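You operate a simulated robot arm through the tools that you are given. There is no shell and no other tool.

The job below is to be done with a simulated robot arm. You get a single attempt, and the scene is never put back.

Task
Wipe the pale specks off the small winder, then load the mini black bobbin and wind it full.
Fine: use the felt block and put it back; roller arm away to load, then on; winder slider till FULL and left home. Leave the other controls and bobbins. Set down upright: small felt block. Where these are worked on the way, their far stop is far enough and under half their travel is too little: roller arm. What is to be rubbed or washed off counts as gone when no trace of it is left.

The check looks at the end state, three seconds after you hand in, the way a careful person would. Anything else that was tipped, shoved, dropped, spilled or broken makes it a failure.

Robot
A 7-joint arm with a two-finger parallel gripper, fixed in place. Base frame: the origin is on the floor under the middle of its stand, x ahead of it, y to its left, z up. Lengths are in m, angles in rad, forces in N, time in s.
It reaches about 1.479 m from its shoulder. Its first joint turns from -2.897 to 2.897 rad. Payload 4.4 kg.
The tool frame sits at the grasp point between the pads (the TCP): z along the fingers, y along the line on which they close. The tips reach 0.023 m beyond it. Largest opening 0.094 m; finger width 0.038, thickness 0.01; the body of the gripper, 0.054 by 0.096 m, starts 0.039 m behind the TCP.
Orientation is that of the tool frame in the base frame, as a unit quaternion [x, y, z, w]. With the fingers straight down and closing along the base's y, the tool's x points along the base's -x, its y along +y and its z along -z.

Tools
- The arm moves only by the tool arm_command. Its argument "deltas" is a list of rows, each an object of numbers (a shift or turn left out is 0, a gripper value left out holds the last): "tx", "ty", "tz": the shift along the base's x, y, z in m; "rx", "ry", "rz": the turn, a rotation vector about the base's x, y, z in rad; "hand": the finger opening in m, from 0 to 0.094. In form: [{"tx": .., "ty": .., "tz": .., "rx": .., "ry": .., "rz": .., "hand": ..}, ...]. A call has 1 to 20 rows; each row is the pose to reach, as a shift and turn from the pose commanded when the call began. A row lasts 0.2 s, in which the tool goes at most 0.05 m and 0.15 rad; a call with a longer step from one row to the next is refused whole, and so is a gripper value outside its range. Where a pose cannot be reached the arm comes as near as it can. A force on the tool above 90 N (or 10 N above the force at the start of the call, whichever is more), or a blocked arm, ends the call early, and 0.2 s more pass. Each finger travels about 0.072 m/s and halts on what it meets, pressing with about 24 N; the grip force reading is that of the motor and also rises with nothing between the fingers. The clock runs only during rows and for 0.2 s after the last one: add rows that repeat a pose to give the fingers time. It gives the time, the measured TCP pose, the force on the tool (base axes), the opening and the grip force at its end, in the units of the frame above (readings bear some noise), with the torque about the TCP (base axes, N m) and any sound that the robot's microphone picked up, and new pictures: "views" is both (left out), scene, wrist or none.
- Cameras (640 x 400 px; columns grow to the right, rows downward): "scene" is fixed at [0.4104, -0.6604, 1.5228]; the picture's right is [0.95, -0.30, 0.00], its down [-0.15, -0.46, -0.88] and it looks along [0.26, 0.83, -0.48] (base axes); focal length 331 px, centre (320, 200). "wrist" rides on the gripper at [0.086, 0.016, -0.075] in the tool frame; the picture's right is [-0.18, 0.98, 0.00], its down [-0.58, -0.11, -0.81] and it looks along [-0.79, -0.15, 0.59] (tool axes); focal length 243 px, centre (320, 200). There is no depth. A picture from a camera that has moved, and an enlarged one, comes with that camera's place and axes in the base frame and with its lens. The place of the scene camera against the robot may be out by one fixed shift of up to 0.025 m in any direction.
- inspect(camera, box): a new picture of the part [left, top, right, bottom] of that camera's present view, enlarged. The clock stands still meanwhile.
- close_job(): hands the job in; it is judged then, once.

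Places have to be worked out from the pictures, the camera data and where the tool is seen. Open the gripper and draw the arm clear of the work before you hand the job in, unless the task says otherwise.

The tools are called after "Call:" as name(argument=value, ...) on one line, values as JSON. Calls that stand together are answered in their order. arm_command: Moves the arm, as the interface text tells. Its arguments: {"type":"object","properties":{"deltas":{"type":"array","items":{"type":"object","properties":{"tx":{"type":"number"},"ty":{"type":"number"},"tz":{"type":"number"},"rx":{"type":"number"},"ry":{"type":"number"},"rz":{"type":"number"},"hand":{"type":"number"}}}},"views":{"type":"string","enum":["both","scene","wrist","none"]}},"required":["deltas"]} The other tools are called the same way: inspect (camera, box) takes an enlarged picture of a part of a camera's view; close_job () hands the job in.

At the start:

```text
time: 0.0
position: [0.6233, 0.3915, 1.1042]
tool_rot: [0.0, 1.0, 0.001, 0.002]
ft_force: [-1.0, 0.0, -0.1]
moment: [0.01, 0.01, 0.01]
finger_gap: 0.0942
gripper_force: 0.0
```

scene: 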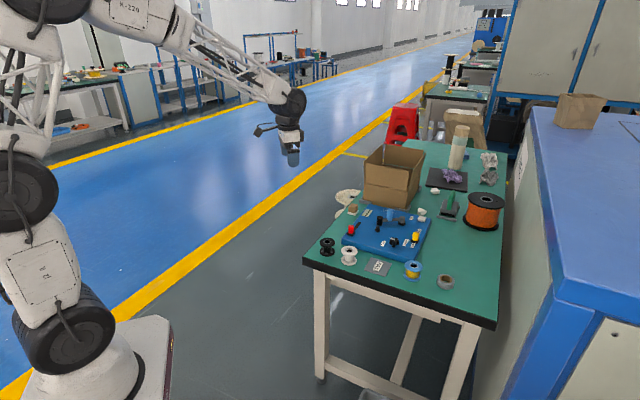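
wrist: 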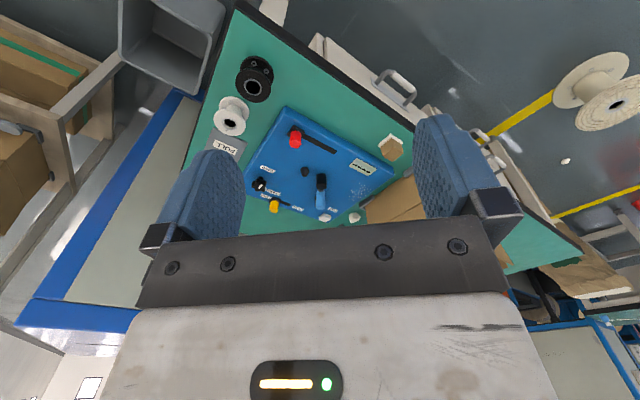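

The table with the blue winder is visible in both pictures; I start by enlarging the parts to identify the controls, bobbins and felt block.

Call:
inspect(camera="scene", box=[310, 180, 470, 300])

Call:
inspect(camera="wrist", box=[190, 40, 430, 240])

Call:
inspect(camera="scene", box=[330, 190, 450, 260])

```text
3.33 times, centred on (390, 240) of scene
camera zoom: at [0.4104, -0.6604, 1.5228], right [0.95, -0.3, 0.0], down [-0.15, -0.46, -0.88], along [0.26, 0.83, -0.48], focal length 1103 px, centre (87, 67)
```

zoom: 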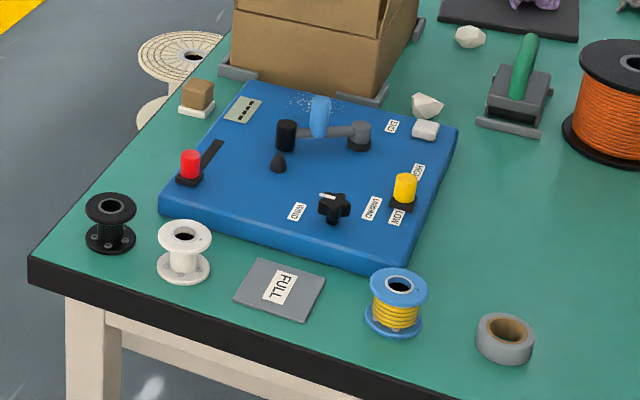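

```text
2.00 times, centred on (310, 140) of wrist
camera zoom: at [0.5352, 0.4077, 1.1788], right [0.18, 0.98, 0.0], down [0.58, -0.11, 0.81], along [0.79, -0.15, -0.59], focal length 485 px, centre (340, 320)
```

zoom: 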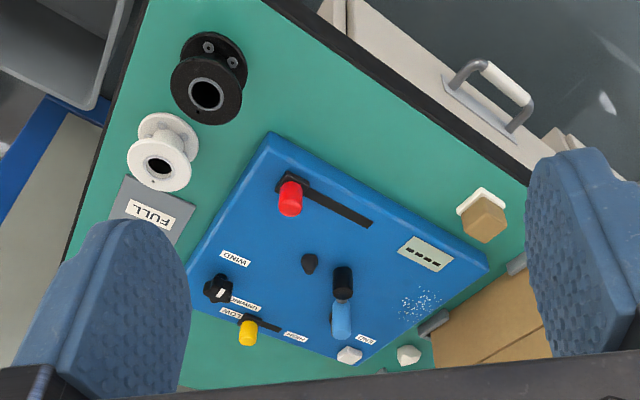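

```text
5.33 times, centred on (390, 225) of scene
camera zoom: at [0.4104, -0.6604, 1.5228], right [0.95, -0.3, 0.0], down [-0.15, -0.46, -0.88], along [0.26, 0.83, -0.48], focal length 1765 px, centre (-53, 67)
```

zoom: 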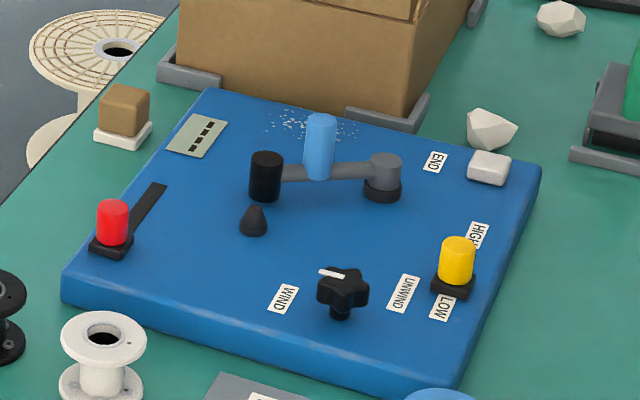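

The wrist view and the scene view together put the table top near z≈0.75 and the winder around x 0.8–1.05, y 0.2–0.5. I move above it and pitch the camera down for a better look before touching anything.

Call:
arm_command(deltas=[{"tx": 0.035, "ty": -0.01, "tz": -0.005, "ry": 0.12}, {"tx": 0.07, "ty": -0.02, "tz": -0.01, "ry": 0.24}, {"tx": 0.105, "ty": -0.03, "tz": -0.015, "ry": 0.36}, {"tx": 0.14, "ty": -0.04, "tz": -0.02, "ry": 0.48}, {"tx": 0.175, "ty": -0.05, "tz": -0.025, "ry": 0.6}, {"tx": 0.175, "ty": -0.05, "tz": -0.025, "ry": 0.6}], views="both")

```text
time: 1.4
position: [0.7968, 0.3405, 1.0805]
tool_rot: [0.001, 0.955, 0.0, -0.296]
ft_force: [0.4, -1.2, -0.2]
moment: [-0.02, 0.02, -0.02]
finger_gap: 0.0941
gripper_force: 0.1
camera wrist: at [0.7678, 0.3575, 1.1908], right [0.15, 0.98, -0.1], down [0.94, -0.11, 0.34], along [0.32, -0.15, -0.94], focal length 243 px, centre (320, 200)
```

scene: 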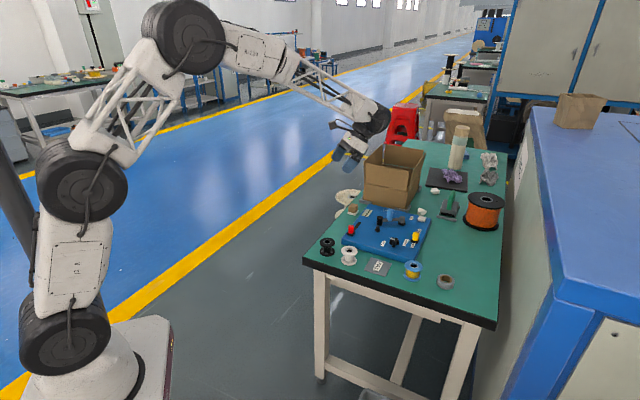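
wrist: 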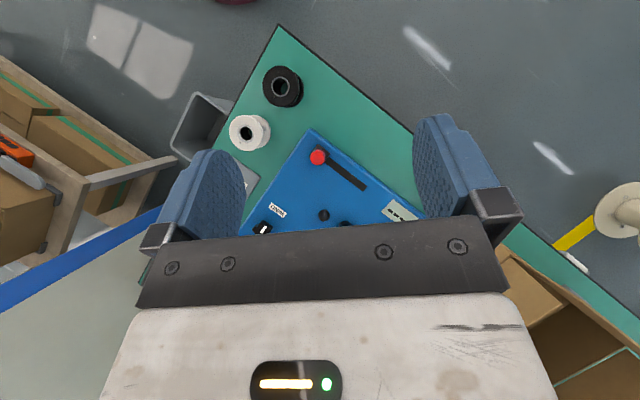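

The camera now looks nearly straight down, but the gripper hides the far half of the winder. I go 0.2 m further in x to see the whole machine, while saving an enlarged view here.

Call:
inspect(camera="wrist", box=[210, 20, 450, 240])

Call:
arm_command(deltas=[{"tx": 0.04}, {"tx": 0.08}, {"tx": 0.12}, {"tx": 0.16}, {"tx": 0.2}, {"tx": 0.2}], views="both")

```text
1.82 times, centred on (330, 130) of wrist
camera zoom: at [0.7678, 0.3575, 1.1908], right [0.15, 0.98, -0.1], down [0.94, -0.11, 0.34], along [0.32, -0.15, -0.94], focal length 441 px, centre (302, 327)
```

zoom: 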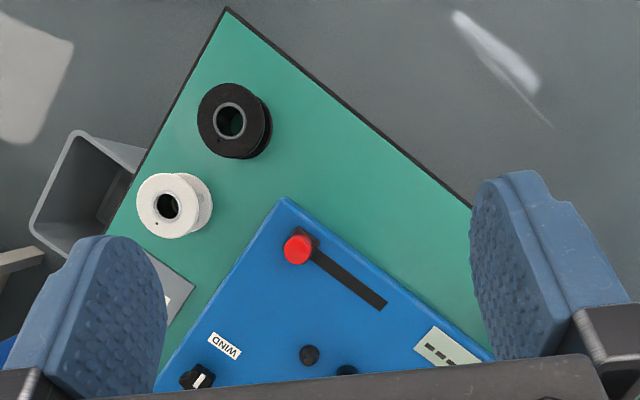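

```text
time: 2.8
position: [0.9966, 0.3407, 1.0781]
tool_rot: [-0.001, 0.956, 0.0, -0.295]
ft_force: [1.1, 0.5, -0.3]
moment: [0.01, 0.0, -0.01]
finger_gap: 0.0939
gripper_force: 0.1
camera wrist: at [0.9665, 0.3576, 1.1899], right [0.15, 0.98, -0.1], down [0.93, -0.11, 0.34], along [0.32, -0.15, -0.94], focal length 243 px, centre (320, 200)
```

scene: 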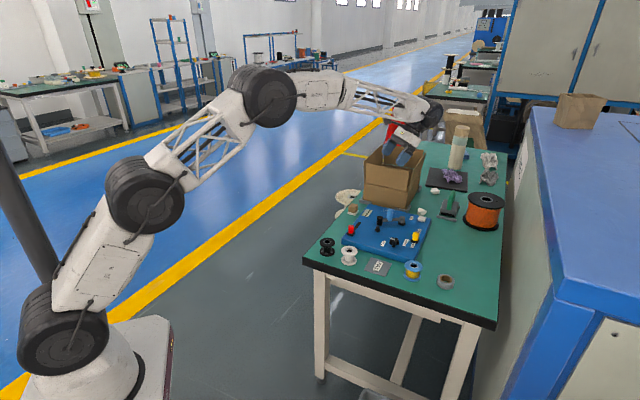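
wrist: 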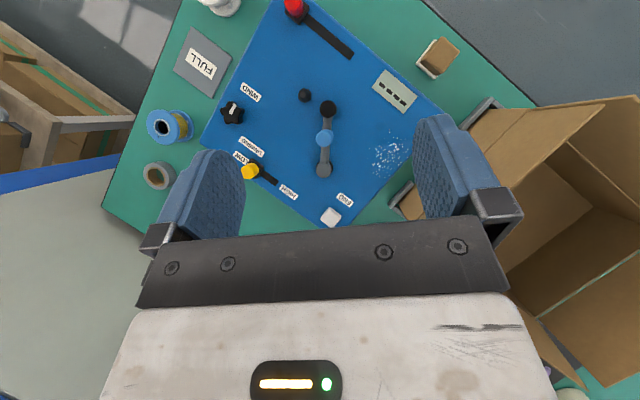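

Call:
inspect(camera="wrist", box=[140, 0, 480, 212])

Call:
inspect(camera="wrist", box=[280, 60, 460, 180])

```text
1.88 times, centred on (310, 106) of wrist
camera zoom: at [0.9665, 0.3576, 1.1899], right [0.15, 0.98, -0.1], down [0.93, -0.11, 0.34], along [0.32, -0.15, -0.94], focal length 457 px, centre (339, 377)
```

zoom: 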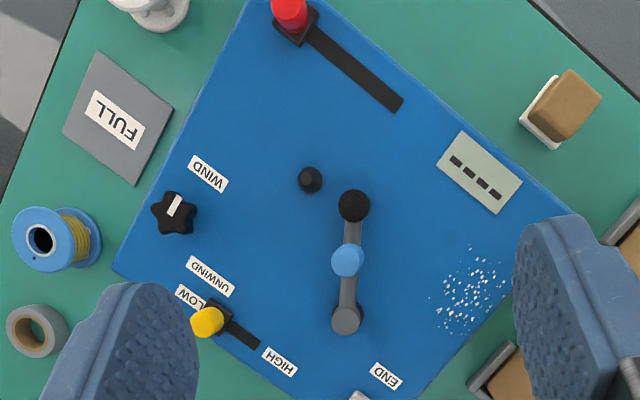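

```text
3.33 times, centred on (370, 120) of wrist
camera zoom: at [0.9665, 0.3576, 1.1899], right [0.15, 0.98, -0.1], down [0.93, -0.11, 0.34], along [0.32, -0.15, -0.94], focal length 809 px, centre (153, 467)
```

zoom: 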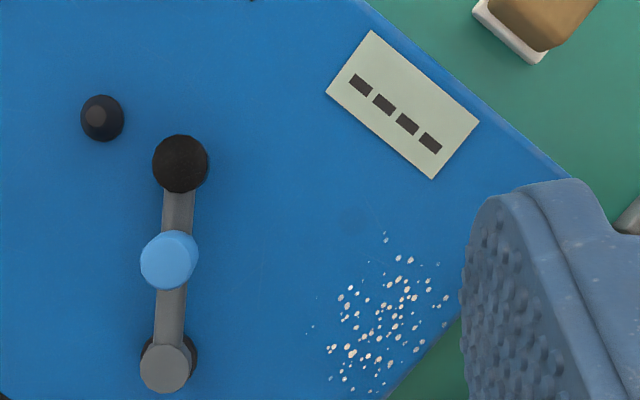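

The spindle triangulates to about (0.933, 0.297), slider knob (0.827, 0.304), plate top z≈0.794, felt block near (0.915, 0.495). I check the box (flaps near the specks) and the felt block in enlarged scene views before going lower.

Call:
inspect(camera="scene", box=[330, 130, 450, 220])

Call:
inspect(camera="wrist", box=[380, 20, 640, 180])

```text
4.44 times, centred on (390, 175) of scene
camera zoom: at [0.4104, -0.6604, 1.5228], right [0.95, -0.3, 0.0], down [-0.15, -0.46, -0.88], along [0.26, 0.83, -0.48], focal length 1470 px, centre (9, 311)
```

zoom: 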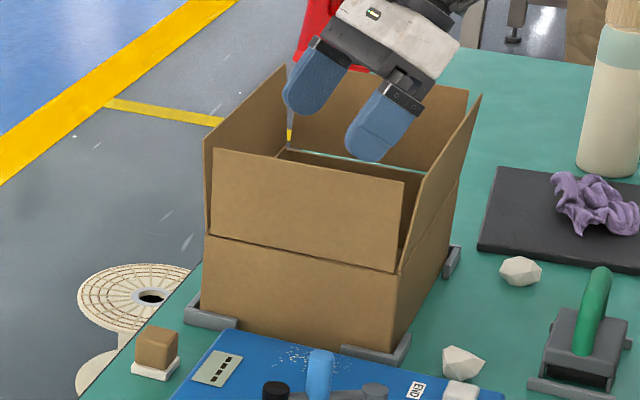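

```text
2.46 times, centred on (510, 100) of wrist
camera zoom: at [0.9665, 0.3576, 1.1899], right [0.15, 0.98, -0.1], down [0.93, -0.11, 0.34], along [0.32, -0.15, -0.94], focal length 597 px, centre (-148, 446)
```

zoom: 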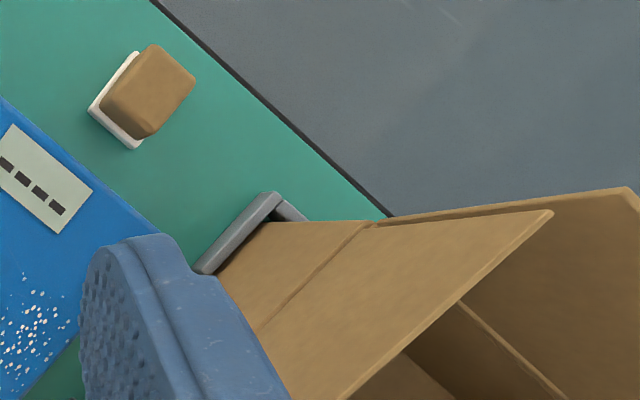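

The box's front flap stands about vertical at x+y≈1.555 with top near z 0.96–0.98, so I will work the specks with the closing axis parallel to that face (tool turned +45° about z). I now go to a pose behind the felt block with fingers straight down, to measure it.

Call:
arm_command(deltas=[{"tx": -0.02, "ty": 0.014, "tz": -0.021, "rx": 0.0337, "ry": -0.0812, "rz": 0.1088}, {"tx": -0.04, "ty": 0.028, "tz": -0.042, "rx": 0.0673, "ry": -0.1625, "rz": 0.2176}, {"tx": -0.06, "ty": 0.042, "tz": -0.063, "rx": 0.101, "ry": -0.2437, "rz": 0.3264}, {"tx": -0.08, "ty": 0.056, "tz": -0.084, "rx": 0.1346, "ry": -0.325, "rz": 0.4351}, {"tx": -0.1, "ty": 0.07, "tz": -0.105, "rx": 0.1683, "ry": -0.4062, "rz": 0.5439}, {"tx": -0.12, "ty": 0.084, "tz": -0.126, "rx": 0.2019, "ry": -0.4875, "rz": 0.6527}, {"tx": -0.138, "ty": 0.098, "tz": -0.149, "rx": 0.2356, "ry": -0.5687, "rz": 0.7615}, {"tx": -0.138, "ty": 0.098, "tz": -0.149, "rx": 0.2356, "ry": -0.5687, "rz": 0.7615}], views="both")

```text
time: 4.6
position: [0.8579, 0.4408, 0.9282]
tool_rot: [-0.383, 0.924, 0.001, 0.001]
ft_force: [0.2, 0.5, 0.5]
moment: [0.0, -0.03, 0.03]
finger_gap: 0.0941
gripper_force: 0.1
camera wrist: at [0.7852, 0.3899, 1.0031], right [-0.57, 0.82, 0.0], down [0.49, 0.33, 0.81], along [0.67, 0.46, -0.59], focal length 243 px, centre (320, 200)
```

scene: 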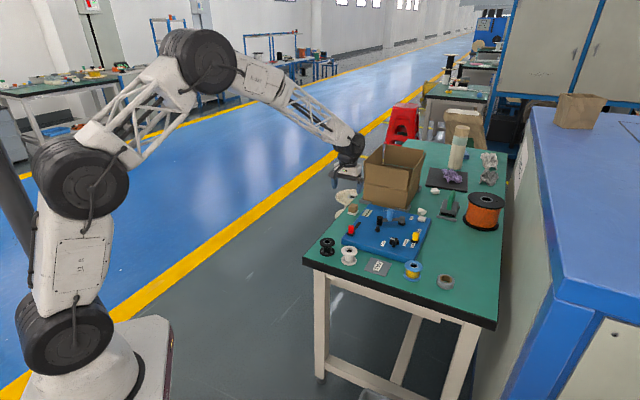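
wrist: 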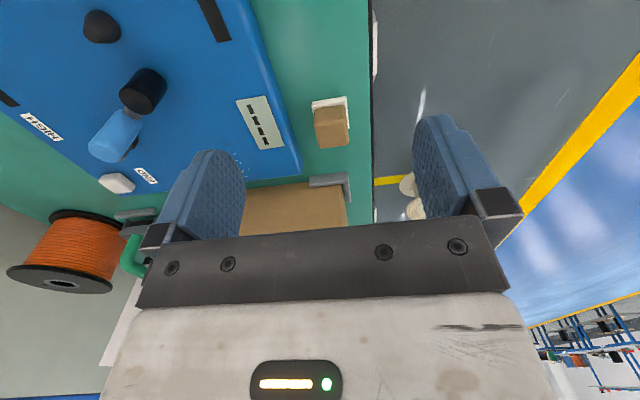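

The felt block shows well in the gap between the fingers. I enlarge it and the nearby plate edge to measure.

Call:
inspect(camera="wrist", box=[230, 70, 390, 190])

Call:
inspect(camera="wrist", box=[0, 0, 320, 200])

```text
3.33 times, centred on (310, 130) of wrist
camera zoom: at [0.7852, 0.3899, 1.0031], right [-0.57, 0.82, 0.0], down [0.49, 0.33, 0.81], along [0.67, 0.46, -0.59], focal length 809 px, centre (353, 433)
```

zoom: 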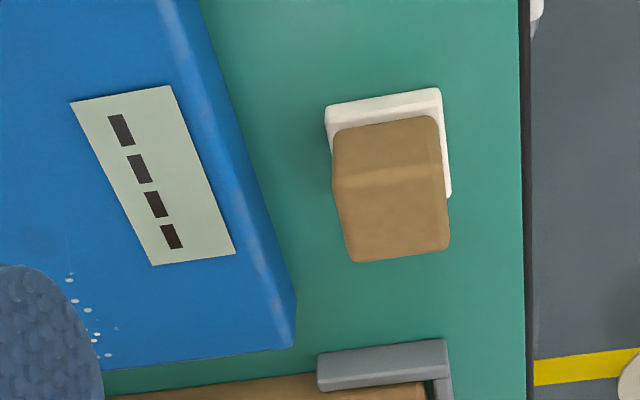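

```text
2.00 times, centred on (160, 100) of wrist
camera zoom: at [0.7852, 0.3899, 1.0031], right [-0.57, 0.82, 0.0], down [0.49, 0.33, 0.81], along [0.67, 0.46, -0.59], focal length 485 px, centre (640, 400)
```

zoom: 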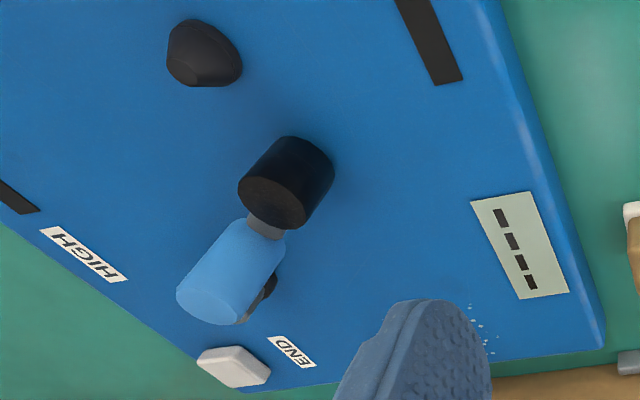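

The felt block is about 0.037×0.042 m, aligned at 45°, centred near (0.916, 0.495), table z≈0.76, block top z≈0.798. I narrow the fingers to 0.06 and move above it.

Call:
arm_command(deltas=[{"tx": 0.02, "ty": 0.019, "tz": -0.02, "hand": 0.062}, {"tx": 0.04, "ty": 0.037, "tz": -0.045, "hand": 0.062}, {"tx": 0.057, "ty": 0.055, "tz": -0.07, "hand": 0.062}, {"tx": 0.057, "ty": 0.055, "tz": -0.07, "hand": 0.062}, {"tx": 0.057, "ty": 0.055, "tz": -0.07, "hand": 0.062}], views="both")

```text
time: 5.8
position: [0.9145, 0.4938, 0.859]
tool_rot: [-0.383, 0.924, 0.001, 0.001]
ft_force: [-0.3, 0.3, -1.1]
moment: [0.0, 0.0, -0.05]
finger_gap: 0.0618
gripper_force: 0.0
camera wrist: at [0.8412, 0.4445, 0.9327], right [-0.56, 0.83, 0.0], down [0.49, 0.33, 0.81], along [0.67, 0.46, -0.59], focal length 243 px, centre (320, 200)
```

scene: 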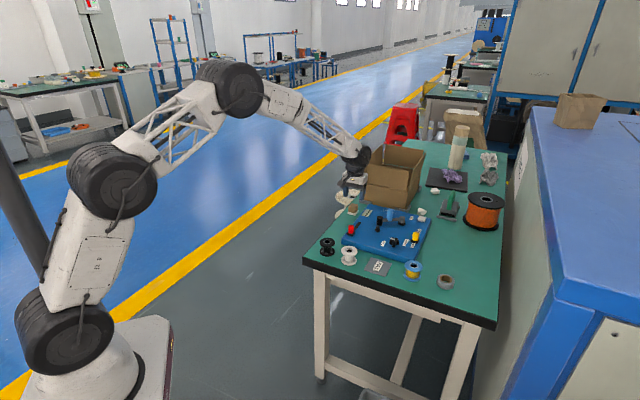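
wrist: 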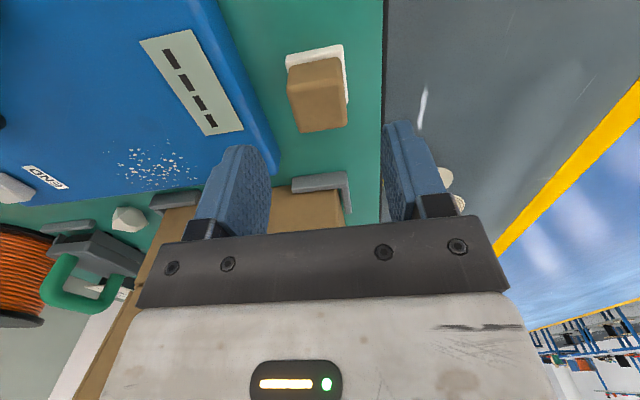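

The block sits right on the tool axis in the wrist picture (column ≈320, row ≈90 as predicted). I descend to z≈0.788 and close on it.

Call:
arm_command(deltas=[{"tz": -0.02}, {"tz": -0.04}, {"tz": -0.055}, {"tz": -0.065}, {"tz": -0.07}, {"tz": -0.07}], views="both")

```text
time: 7.2
position: [0.9157, 0.4941, 0.788]
tool_rot: [-0.383, 0.924, 0.001, 0.001]
ft_force: [-0.3, -0.4, 0.1]
moment: [-0.01, 0.01, -0.01]
finger_gap: 0.0621
gripper_force: 0.0
camera wrist: at [0.8431, 0.4449, 0.8638], right [-0.56, 0.83, 0.0], down [0.49, 0.33, 0.81], along [0.67, 0.46, -0.59], focal length 243 px, centre (320, 200)
```

scene: 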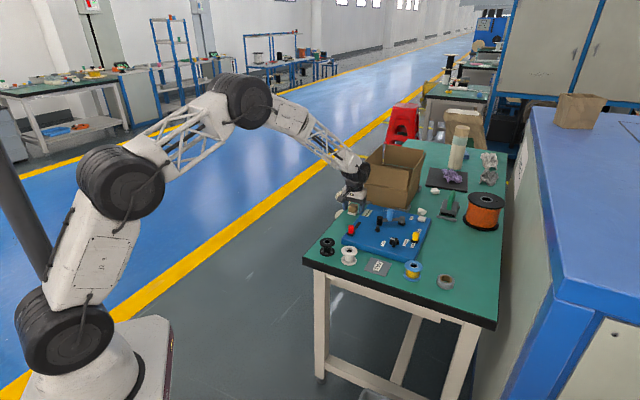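
wrist: 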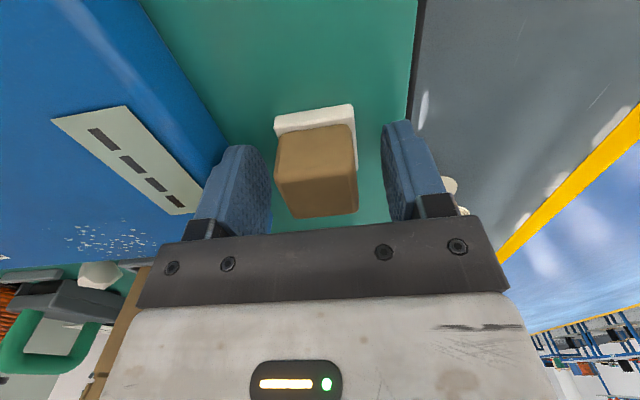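

The block lies between the fingers. I enlarge to see whether the tips meet the tan handle rather than the felt.

Call:
inspect(camera="wrist", box=[220, 80, 440, 230])

```text
2.67 times, centred on (330, 155) of wrist
camera zoom: at [0.8431, 0.4449, 0.8638], right [-0.56, 0.83, 0.0], down [0.49, 0.33, 0.81], along [0.67, 0.46, -0.59], focal length 647 px, centre (293, 320)
```

zoom: 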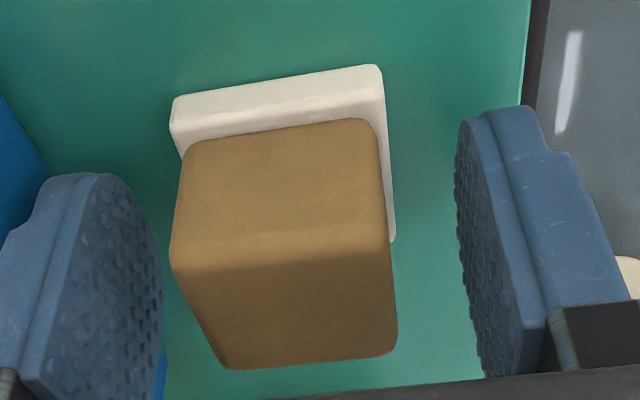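

The felt is about 9 mm thick, so I raise 5 mm so that the pads close only on the tan handle, then grip.

Call:
arm_command(deltas=[{"tz": 0.005}, {"tz": 0.005, "hand": 0.03}, {"tz": 0.005, "hand": 0.02}, {"tz": 0.005, "hand": 0.02}, {"tz": 0.005, "hand": 0.02}], views="wrist")

```text
time: 8.4
position: [0.9171, 0.4949, 0.7929]
tool_rot: [-0.383, 0.924, 0.0, 0.001]
ft_force: [-0.5, -0.8, 1.0]
moment: [-0.01, -0.01, 0.02]
finger_gap: 0.0334
gripper_force: 24.4
camera wrist: at [0.8436, 0.4453, 0.8694], right [-0.56, 0.83, 0.0], down [0.49, 0.33, 0.81], along [0.67, 0.46, -0.59], focal length 243 px, centre (320, 200)
```

wrist: 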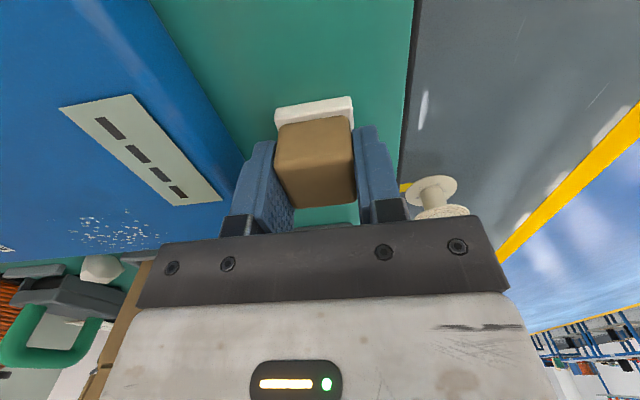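

The block is held (opening 0.0334). I lift it and carry it above the specks at about (1.025, 0.403), keeping clear of the box.

Call:
arm_command(deltas=[{"tz": 0.03}, {"tz": 0.07}, {"tx": 0.036, "ty": -0.03, "tz": 0.07}, {"tx": 0.072, "ty": -0.06, "tz": 0.07}, {"tx": 0.108, "ty": -0.092, "tz": 0.07}, {"tx": 0.108, "ty": -0.092, "tz": 0.07}], views="both")

```text
time: 9.8
position: [1.0251, 0.4012, 0.8691]
tool_rot: [-0.383, 0.924, 0.0, 0.001]
ft_force: [-0.2, 0.2, -0.9]
moment: [-0.02, 0.02, 0.06]
finger_gap: 0.0334
gripper_force: 24.1
camera wrist: at [0.9513, 0.3526, 0.9429], right [-0.56, 0.83, 0.0], down [0.49, 0.33, 0.81], along [0.67, 0.46, -0.59], focal length 243 px, centre (320, 200)
```

scene: 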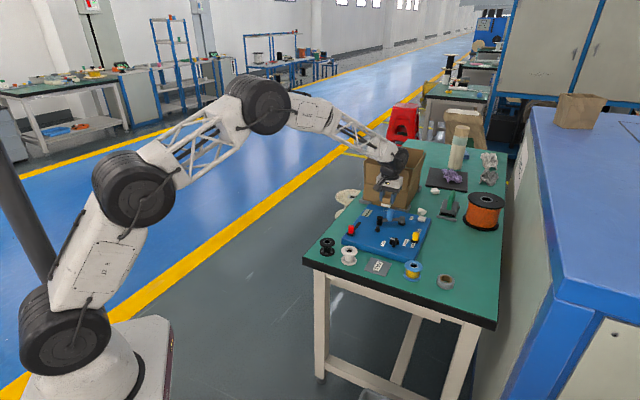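
wrist: 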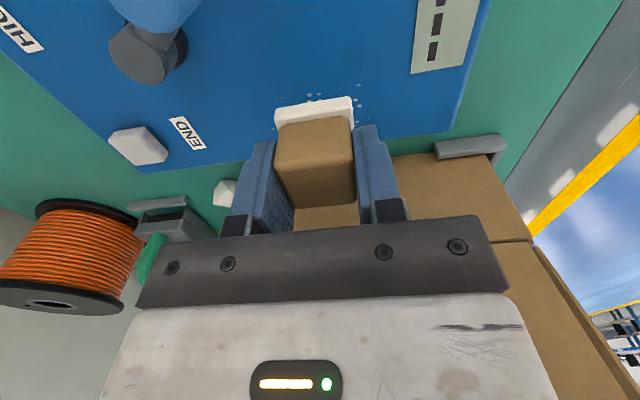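

The block hangs over the speck patch. I lower it step by step towards expected contact around z≈0.827 and watch the force.

Call:
arm_command(deltas=[{"tz": -0.015}, {"tz": -0.028}, {"tz": -0.034}, {"tz": -0.038}, {"tz": -0.041}], views="both")

```text
time: 11.0
position: [1.0255, 0.4024, 0.8244]
tool_rot: [-0.383, 0.924, 0.0, 0.0]
ft_force: [-0.1, 0.8, 1.0]
moment: [0.01, 0.01, 0.0]
finger_gap: 0.0331
gripper_force: 23.7
camera wrist: at [0.9518, 0.3528, 0.8995], right [-0.56, 0.83, 0.0], down [0.49, 0.33, 0.81], along [0.67, 0.46, -0.59], focal length 243 px, centre (320, 200)
```

scene: 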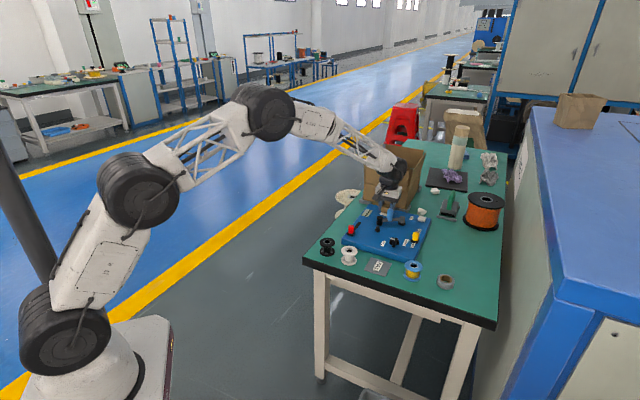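
wrist: 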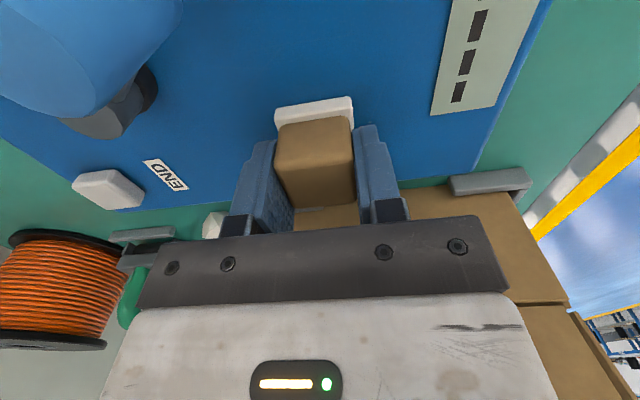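

Call:
inspect(camera="wrist", box=[220, 60, 440, 210])

Call:
inspect(camera="scene", box=[340, 160, 440, 240])

```text
2.67 times, centred on (330, 135) of wrist
camera zoom: at [0.9518, 0.3528, 0.8995], right [-0.56, 0.83, 0.0], down [0.49, 0.33, 0.81], along [0.67, 0.46, -0.59], focal length 647 px, centre (293, 373)
```

zoom: 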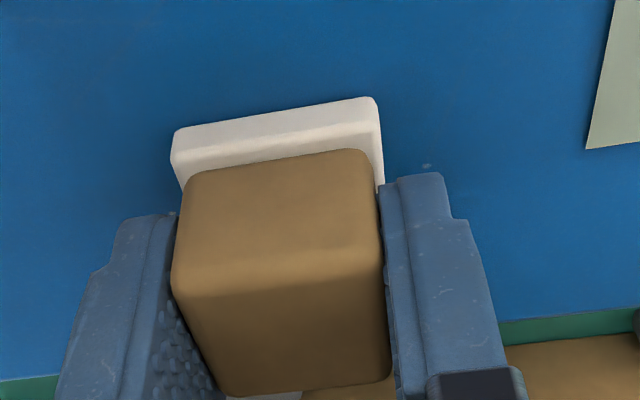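

```text
5.00 times, centred on (390, 200) of scene
camera zoom: at [0.4104, -0.6604, 1.5228], right [0.95, -0.3, 0.0], down [-0.15, -0.46, -0.88], along [0.26, 0.83, -0.48], focal length 1654 px, centre (-30, 200)
```

zoom: 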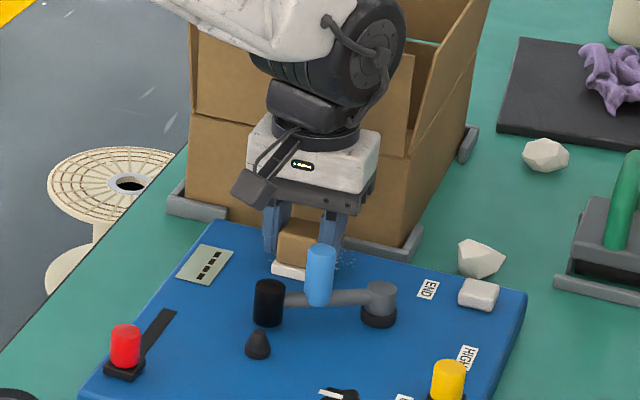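

Not yet touching (force ≈1 N at z 0.824). I lower in finer steps until the felt bears on the plate.

Call:
arm_command(deltas=[{"tz": -0.0015}, {"tz": -0.003}, {"tz": -0.0045}], views="none")

```text
time: 11.8
position: [1.0249, 0.4028, 0.823]
tool_rot: [-0.383, 0.924, 0.0, 0.003]
ft_force: [5.3, 2.7, 27.0]
moment: [-0.03, 0.01, 0.05]
finger_gap: 0.0334
gripper_force: 24.3
```

The felt bears on the plate at z≈0.823 (27 N); I ease 1 mm and wipe along the box face in lanes, first the two lanes farther from the box.

Call:
arm_command(deltas=[{"tx": -0.0134, "ty": 0.0078, "tz": 0.001}, {"tx": -0.024, "ty": 0.0184, "tz": 0.001}, {"tx": -0.0311, "ty": 0.0255, "tz": 0.001}, {"tx": -0.024, "ty": 0.0184, "tz": 0.001}, {"tx": -0.0099, "ty": 0.0042, "tz": 0.001}, {"tx": 0.0042, "ty": -0.0099, "tz": 0.001}, {"tx": 0.0148, "ty": -0.0205, "tz": 0.001}, {"tx": 0.0219, "ty": -0.0276, "tz": 0.001}, {"tx": 0.0247, "ty": -0.0247, "tz": 0.001}, {"tx": 0.0318, "ty": -0.0177, "tz": 0.001}, {"tx": 0.0212, "ty": -0.0071, "tz": 0.001}, {"tx": 0.0106, "ty": 0.0035, "tz": 0.001}, {"tx": -0.0035, "ty": 0.0177, "tz": 0.001}, {"tx": -0.0141, "ty": 0.0283, "tz": 0.001}, {"tx": -0.0212, "ty": 0.0354, "tz": 0.001}, {"tx": -0.0141, "ty": 0.0283, "tz": 0.001}, {"tx": 0.0, "ty": 0.0141, "tz": 0.001}, {"tx": 0.0141, "ty": 0.0, "tz": 0.001}], views="both")

```text
time: 15.6
position: [1.0395, 0.4026, 0.8224]
tool_rot: [-0.383, 0.924, 0.0, 0.003]
ft_force: [-18.2, 19.8, 75.9]
moment: [0.29, 0.97, -0.09]
finger_gap: 0.0335
gripper_force: 23.9
camera wrist: at [0.9658, 0.3529, 0.8971], right [-0.57, 0.82, 0.0], down [0.48, 0.33, 0.81], along [0.67, 0.46, -0.59], focal length 243 px, centre (320, 200)
```

scene: 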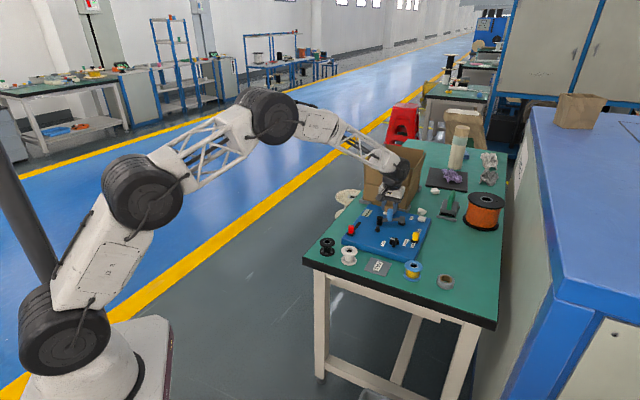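
wrist: 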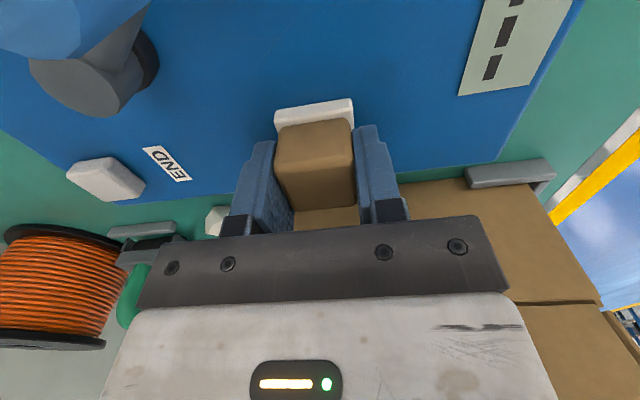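

Vertical force has crept up to 76 N, so I ease upward before continuing.

Call:
arm_command(deltas=[{"tz": 0.002}, {"tz": 0.003}], views="none")

Call:
inspect(camera="scene", box=[340, 120, 460, 220])

```text
time: 16.2
position: [1.0395, 0.401, 0.8215]
tool_rot: [-0.381, 0.925, -0.001, 0.001]
ft_force: [10.8, 15.1, 51.2]
moment: [0.38, -0.39, -0.02]
finger_gap: 0.0334
gripper_force: 24.1
```

```text
4.00 times, centred on (400, 170) of scene
camera zoom: at [0.4104, -0.6604, 1.5228], right [0.95, -0.3, 0.0], down [-0.15, -0.46, -0.88], along [0.26, 0.83, -0.48], focal length 1324 px, centre (0, 320)
```

zoom: 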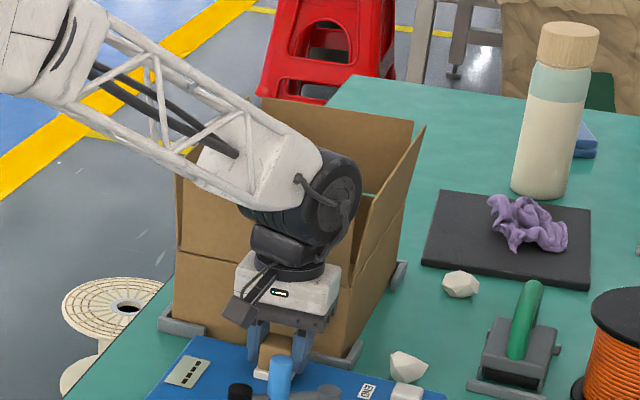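

Force is still 51 N; I ease up a little more and hold to see how the reading settles.

Call:
arm_command(deltas=[{"tz": 0.001}, {"tz": 0.001}, {"tz": 0.001}], views="none")

```text
time: 17.0
position: [1.0368, 0.4002, 0.8231]
tool_rot: [-0.381, 0.924, 0.0, -0.001]
ft_force: [5.1, -13.6, 36.1]
moment: [-0.41, -0.25, -0.06]
finger_gap: 0.0334
gripper_force: 23.9
```

Call:
arm_command(deltas=[{"tz": 0.001}, {"tz": 0.002}, {"tz": 0.002}], views="wrist")

```text
time: 17.8
position: [1.0368, 0.4034, 0.8227]
tool_rot: [-0.382, 0.924, 0.0, -0.001]
ft_force: [-1.1, -0.9, 0.9]
moment: [0.04, 0.03, 0.03]
finger_gap: 0.0331
gripper_force: 23.7
camera wrist: at [0.9644, 0.3536, 0.8984], right [-0.56, 0.83, 0.0], down [0.49, 0.33, 0.81], along [0.66, 0.46, -0.59], focal length 243 px, centre (320, 200)
```

wrist: 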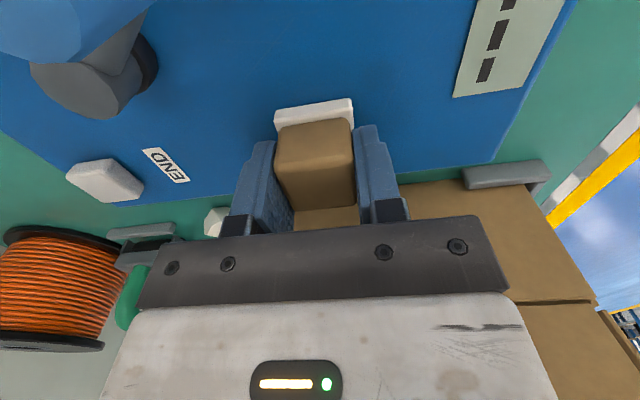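

Force is now about zero, so contact is right around this height. I press lightly again (−1.5 mm) and wipe the lanes nearer the box.

Call:
arm_command(deltas=[{"tz": -0.001}, {"tx": 0.0071, "ty": 0.0071, "tz": -0.0015}, {"tx": -0.0071, "ty": 0.0212, "tz": -0.0015}, {"tx": -0.0212, "ty": 0.0354, "tz": -0.0015}, {"tx": -0.0283, "ty": 0.0424, "tz": -0.0015}, {"tx": -0.0283, "ty": 0.0424, "tz": -0.0015}], views="wrist")

```text
time: 19.2
position: [1.01, 0.4467, 0.8237]
tool_rot: [-0.382, 0.924, 0.0, 0.001]
ft_force: [-0.2, 0.6, -0.6]
moment: [-0.05, 0.04, -0.01]
finger_gap: 0.0335
gripper_force: 23.7
camera wrist: at [0.9368, 0.3967, 0.8998], right [-0.56, 0.83, 0.0], down [0.49, 0.33, 0.81], along [0.67, 0.46, -0.59], focal length 243 px, centre (320, 200)
```

wrist: 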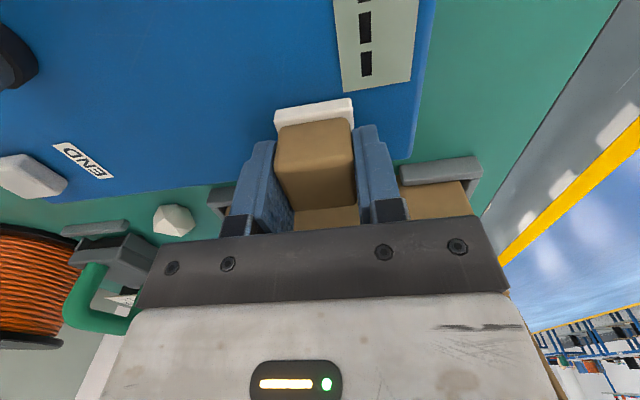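

No contact force here, so I lower another 1.5 mm and continue the lanes back.

Call:
arm_command(deltas=[{"tz": -0.0015}, {"tx": 0.005, "ty": 0.005, "tz": -0.002}, {"tx": 0.0191, "ty": -0.0092, "tz": -0.002}, {"tx": 0.0332, "ty": -0.0233, "tz": -0.002}], views="none")

```text
time: 20.2
position: [1.0439, 0.4219, 0.8226]
tool_rot: [-0.383, 0.924, 0.0, 0.001]
ft_force: [-3.5, 2.3, 13.8]
moment: [0.04, 0.22, -0.07]
finger_gap: 0.0335
gripper_force: 24.3
```

Contact at 14 N now. I continue along this lane and come back one lane nearer.

Call:
arm_command(deltas=[{"tx": 0.0141, "ty": -0.0141}, {"tx": 0.0247, "ty": -0.0247}, {"tx": 0.0198, "ty": -0.0297}, {"tx": 0.0057, "ty": -0.0156}, {"tx": -0.0085, "ty": -0.0014}], views="none")

```text
time: 21.4
position: [1.0327, 0.4197, 0.8233]
tool_rot: [-0.383, 0.924, 0.0, -0.001]
ft_force: [1.8, -2.3, 3.0]
moment: [-0.05, -0.01, 0.04]
finger_gap: 0.0336
gripper_force: 23.7
```

I lift and step aside toward the block's home to look at the wiped patch.

Call:
arm_command(deltas=[{"tz": 0.03}, {"tz": 0.06}, {"tx": -0.03, "ty": 0.02, "tz": 0.075}, {"tx": -0.06, "ty": 0.04, "tz": 0.075}, {"tx": -0.09, "ty": 0.05, "tz": 0.075}, {"tx": -0.09, "ty": 0.05, "tz": 0.075}], views="both")

Call:
inspect(camera="wrist", box=[60, 40, 280, 200])

Call:
inspect(camera="scene", box=[350, 190, 430, 250])

```text
time: 22.8
position: [0.9442, 0.4686, 0.9003]
tool_rot: [-0.383, 0.924, 0.0, 0.001]
ft_force: [0.2, 1.2, -1.4]
moment: [0.0, 0.0, 0.0]
finger_gap: 0.0333
gripper_force: 24.4
camera wrist: at [0.8709, 0.4195, 0.9746], right [-0.56, 0.83, 0.0], down [0.49, 0.33, 0.81], along [0.67, 0.46, -0.59], focal length 243 px, centre (320, 200)
```

scene: 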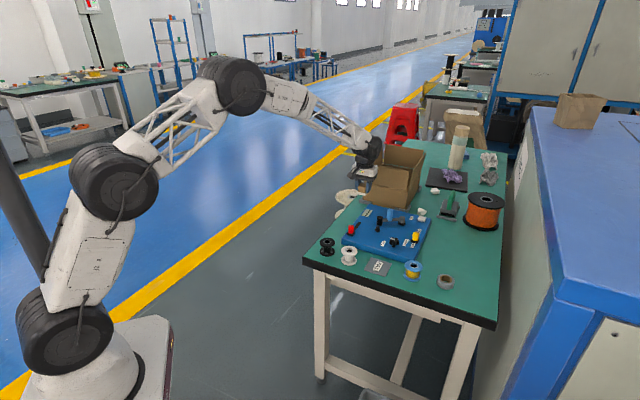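
wrist: 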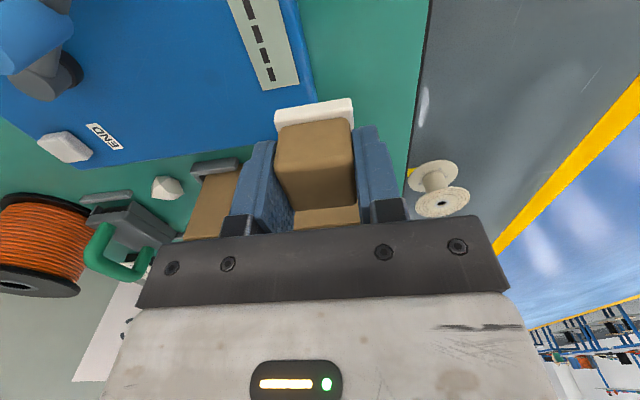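

```text
2.50 times, centred on (170, 120) of wrist
camera zoom: at [0.8709, 0.4195, 0.9746], right [-0.56, 0.83, 0.0], down [0.49, 0.33, 0.81], along [0.67, 0.46, -0.59], focal length 606 px, centre (695, 400)
```

zoom: 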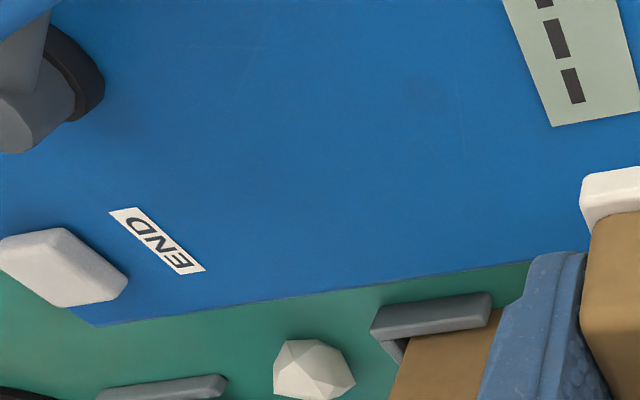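

```text
6.67 times, centred on (390, 220) of scene
camera zoom: at [0.4104, -0.6604, 1.5228], right [0.95, -0.3, 0.0], down [-0.15, -0.46, -0.88], along [0.26, 0.83, -0.48], focal length 2206 px, centre (-147, 67)
```

zoom: 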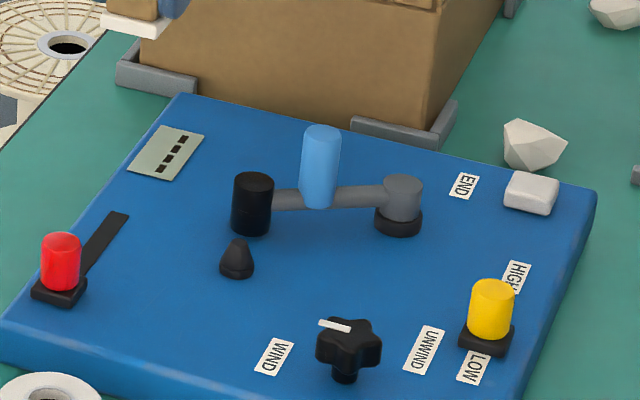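

Call:
inspect(camera="wrist", box=[140, 70, 270, 155])

Call:
inspect(camera="scene", box=[368, 198, 408, 223])

```text
4.71 times, centred on (205, 112) of wrist
camera zoom: at [0.8709, 0.4195, 0.9746], right [-0.56, 0.83, 0.0], down [0.49, 0.33, 0.81], along [0.67, 0.46, -0.59], focal length 1142 px, centre (861, 612)
```

zoom: 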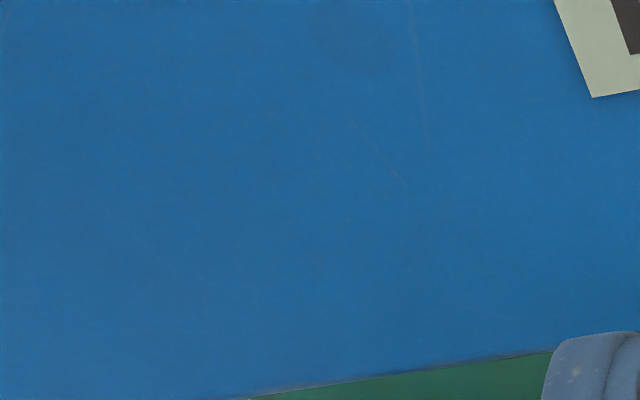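

```text
16.00 times, centred on (388, 210) of scene
camera zoom: at [0.4104, -0.6604, 1.5228], right [0.95, -0.3, 0.0], down [-0.15, -0.46, -0.88], along [0.26, 0.83, -0.48], focal length 5294 px, centre (-768, 32)
```

zoom: 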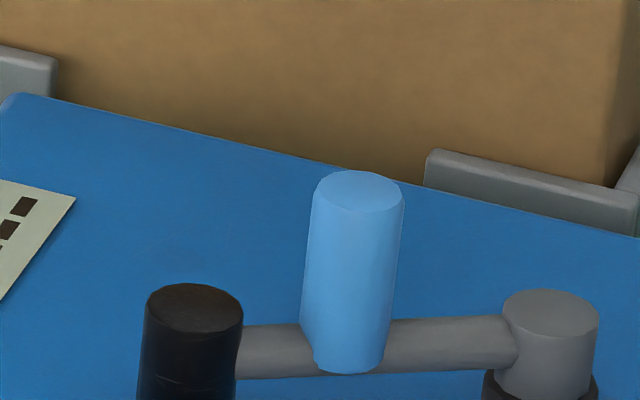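

The patch is clean with no trace left. I carry the felt block back to its original spot at (0.916, 0.495) and lower it gently.

Call:
arm_command(deltas=[{"tx": -0.0145, "ty": 0.0125}, {"tx": -0.0285, "ty": 0.025, "tz": -0.02}, {"tx": -0.0285, "ty": 0.025, "tz": -0.055}, {"tx": -0.0285, "ty": 0.025, "tz": -0.085}, {"tx": -0.0285, "ty": 0.025, "tz": -0.095}, {"tx": -0.0285, "ty": 0.025, "tz": -0.099}], views="wrist")

```text
time: 24.2
position: [0.9161, 0.4952, 0.7979]
tool_rot: [-0.383, 0.924, -0.001, -0.001]
ft_force: [0.6, 0.2, -0.7]
moment: [0.02, -0.01, -0.01]
finger_gap: 0.0333
gripper_force: 24.1
camera wrist: at [0.8428, 0.4459, 0.8725], right [-0.56, 0.83, 0.0], down [0.49, 0.33, 0.81], along [0.67, 0.46, -0.59], focal length 243 px, centre (320, 200)
```

wrist: 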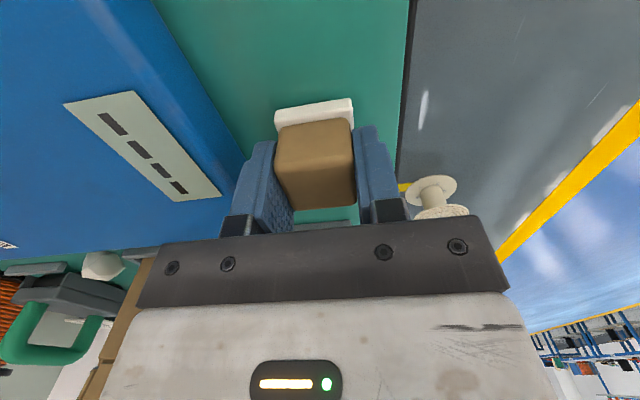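

Call:
arm_command(deltas=[{"tz": -0.0015}, {"tz": -0.003}, {"tz": -0.004}], views="none")

```text
time: 25.0
position: [0.9167, 0.4945, 0.7956]
tool_rot: [-0.382, 0.924, 0.0, 0.001]
ft_force: [0.0, 0.1, -1.3]
moment: [0.03, 0.03, 0.0]
finger_gap: 0.0332
gripper_force: 24.2
```

No contact yet at z≈0.795; I go down a couple more millimetres in tiny steps.

Call:
arm_command(deltas=[{"tz": -0.001}, {"tz": -0.002}, {"tz": -0.002}], views="none")

```text
time: 25.8
position: [0.9171, 0.4951, 0.7926]
tool_rot: [-0.383, 0.924, 0.001, 0.001]
ft_force: [-1.7, -1.2, 2.1]
moment: [-0.04, 0.09, 0.02]
finger_gap: 0.0334
gripper_force: 23.9
```

First touch at z≈0.7925. I settle half a millimetre more and open the fingers, then rise straight up.

Call:
arm_command(deltas=[{"tz": -0.0007}, {"tz": -0.0007, "hand": 0.058}, {"tz": -0.0007, "hand": 0.058}, {"tz": -0.0007, "hand": 0.058}, {"tz": 0.02, "hand": 0.058}, {"tz": 0.06, "hand": 0.058}, {"tz": 0.1, "hand": 0.058}], views="both")

```text
time: 27.4
position: [0.9157, 0.4968, 0.889]
tool_rot: [-0.383, 0.924, 0.0, 0.0]
ft_force: [0.4, 0.7, -0.4]
moment: [0.03, 0.0, 0.0]
finger_gap: 0.0583
gripper_force: 0.1
camera wrist: at [0.8426, 0.4475, 0.9646], right [-0.56, 0.83, 0.0], down [0.49, 0.33, 0.81], along [0.67, 0.46, -0.59], focal length 243 px, centre (320, 200)
```

scene: 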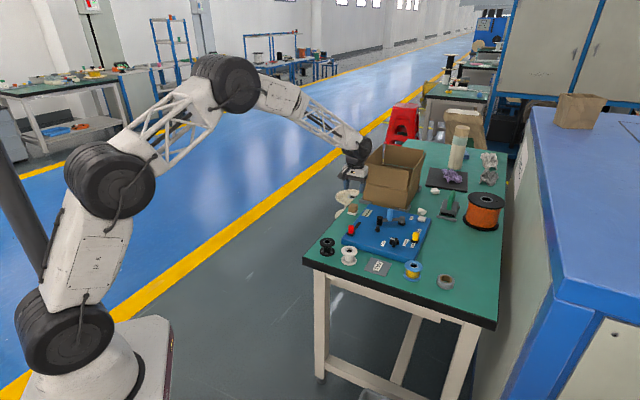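
wrist: 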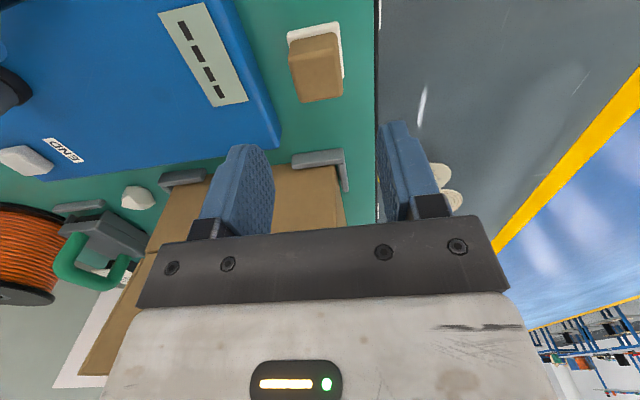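

The felt block stands upright back in its place. Next is the roller arm: pivot ≈(1.043, 0.313), blue handle ≈(0.994, 0.325) with top z≈0.856, roller ≈(0.958, 0.331). I hover above the handle with the closing axis across the arm.

Call:
arm_command(deltas=[{"tz": 0.04, "rz": -0.1}, {"tx": 0.013, "ty": -0.028, "tz": 0.05, "rz": -0.24}, {"tx": 0.026, "ty": -0.057, "tz": 0.05, "rz": -0.38}, {"tx": 0.039, "ty": -0.086, "tz": 0.05, "rz": -0.52}, {"tx": 0.052, "ty": -0.115, "tz": 0.05, "rz": -0.66}, {"tx": 0.065, "ty": -0.144, "tz": 0.05, "rz": -0.8}, {"tx": 0.0785, "ty": -0.171, "tz": 0.05, "rz": -0.94}, {"tx": 0.0785, "ty": -0.171, "tz": 0.05, "rz": -1.01}, {"tx": 0.0785, "ty": -0.171, "tz": 0.05, "rz": -1.01}], views="both")

```text
time: 29.4
position: [0.9935, 0.3246, 0.9447]
tool_rot: [0.112, 0.994, 0.0, 0.0]
ft_force: [-0.5, 0.2, 0.8]
moment: [0.04, -0.01, -0.01]
finger_gap: 0.0581
gripper_force: 0.0
camera wrist: at [0.912, 0.3606, 1.0202], right [0.4, 0.92, 0.0], down [0.54, -0.24, 0.81], along [0.74, -0.32, -0.59], focal length 243 px, centre (320, 200)
```

scene: 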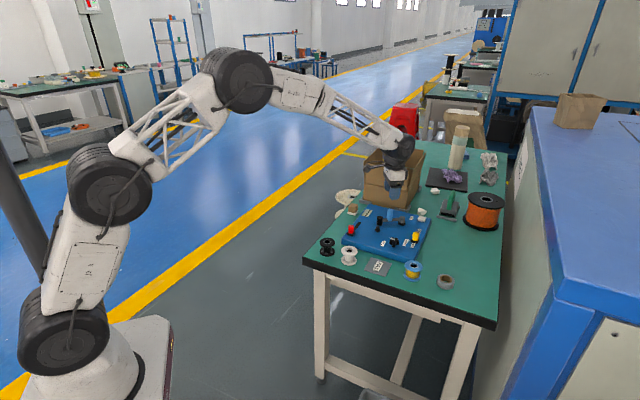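
wrist: 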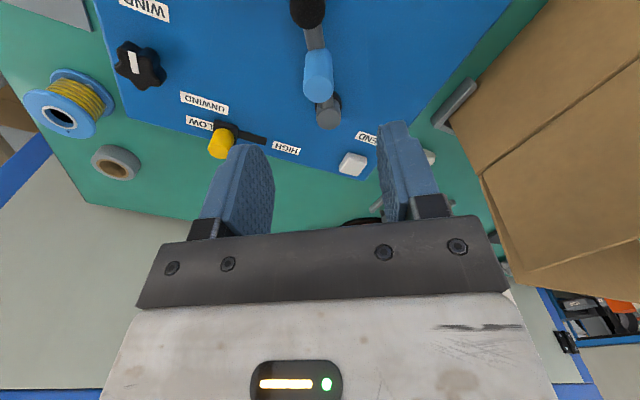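

The handle lies on the tool axis (column ≈318). I descend so the pads straddle the handle, TCP at z≈0.85, then close.

Call:
arm_command(deltas=[{"tz": -0.03}, {"tz": -0.06}, {"tz": -0.08}, {"tz": -0.09}, {"tz": -0.094}, {"tz": -0.094}], views="both")

```text
time: 30.8
position: [0.9959, 0.3234, 0.8467]
tool_rot: [0.113, 0.994, 0.0, 0.0]
ft_force: [0.0, -0.1, 0.5]
moment: [0.02, -0.02, -0.01]
finger_gap: 0.0581
gripper_force: 0.1
camera wrist: at [0.9141, 0.3591, 0.923], right [0.4, 0.92, 0.0], down [0.54, -0.24, 0.81], along [0.74, -0.32, -0.59], focal length 243 px, centre (320, 200)
```

scene: 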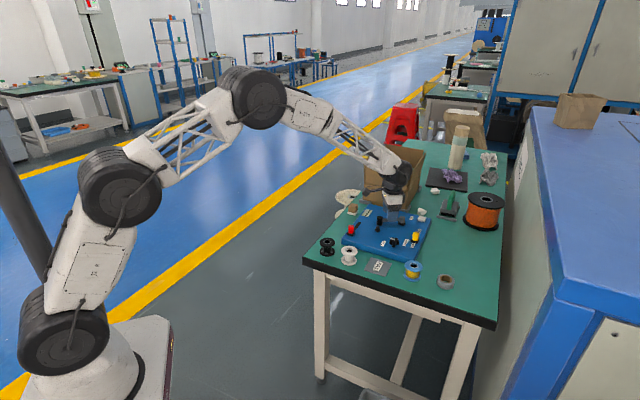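
wrist: 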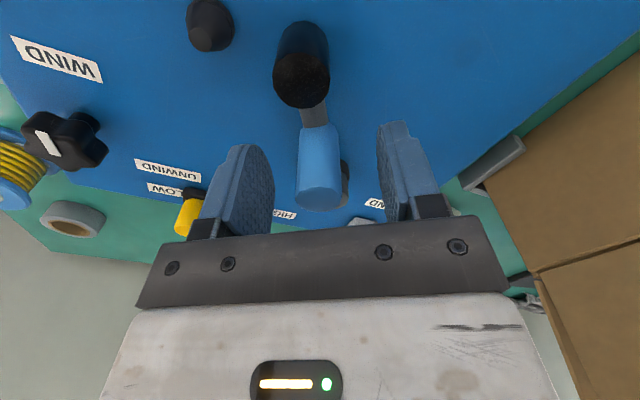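

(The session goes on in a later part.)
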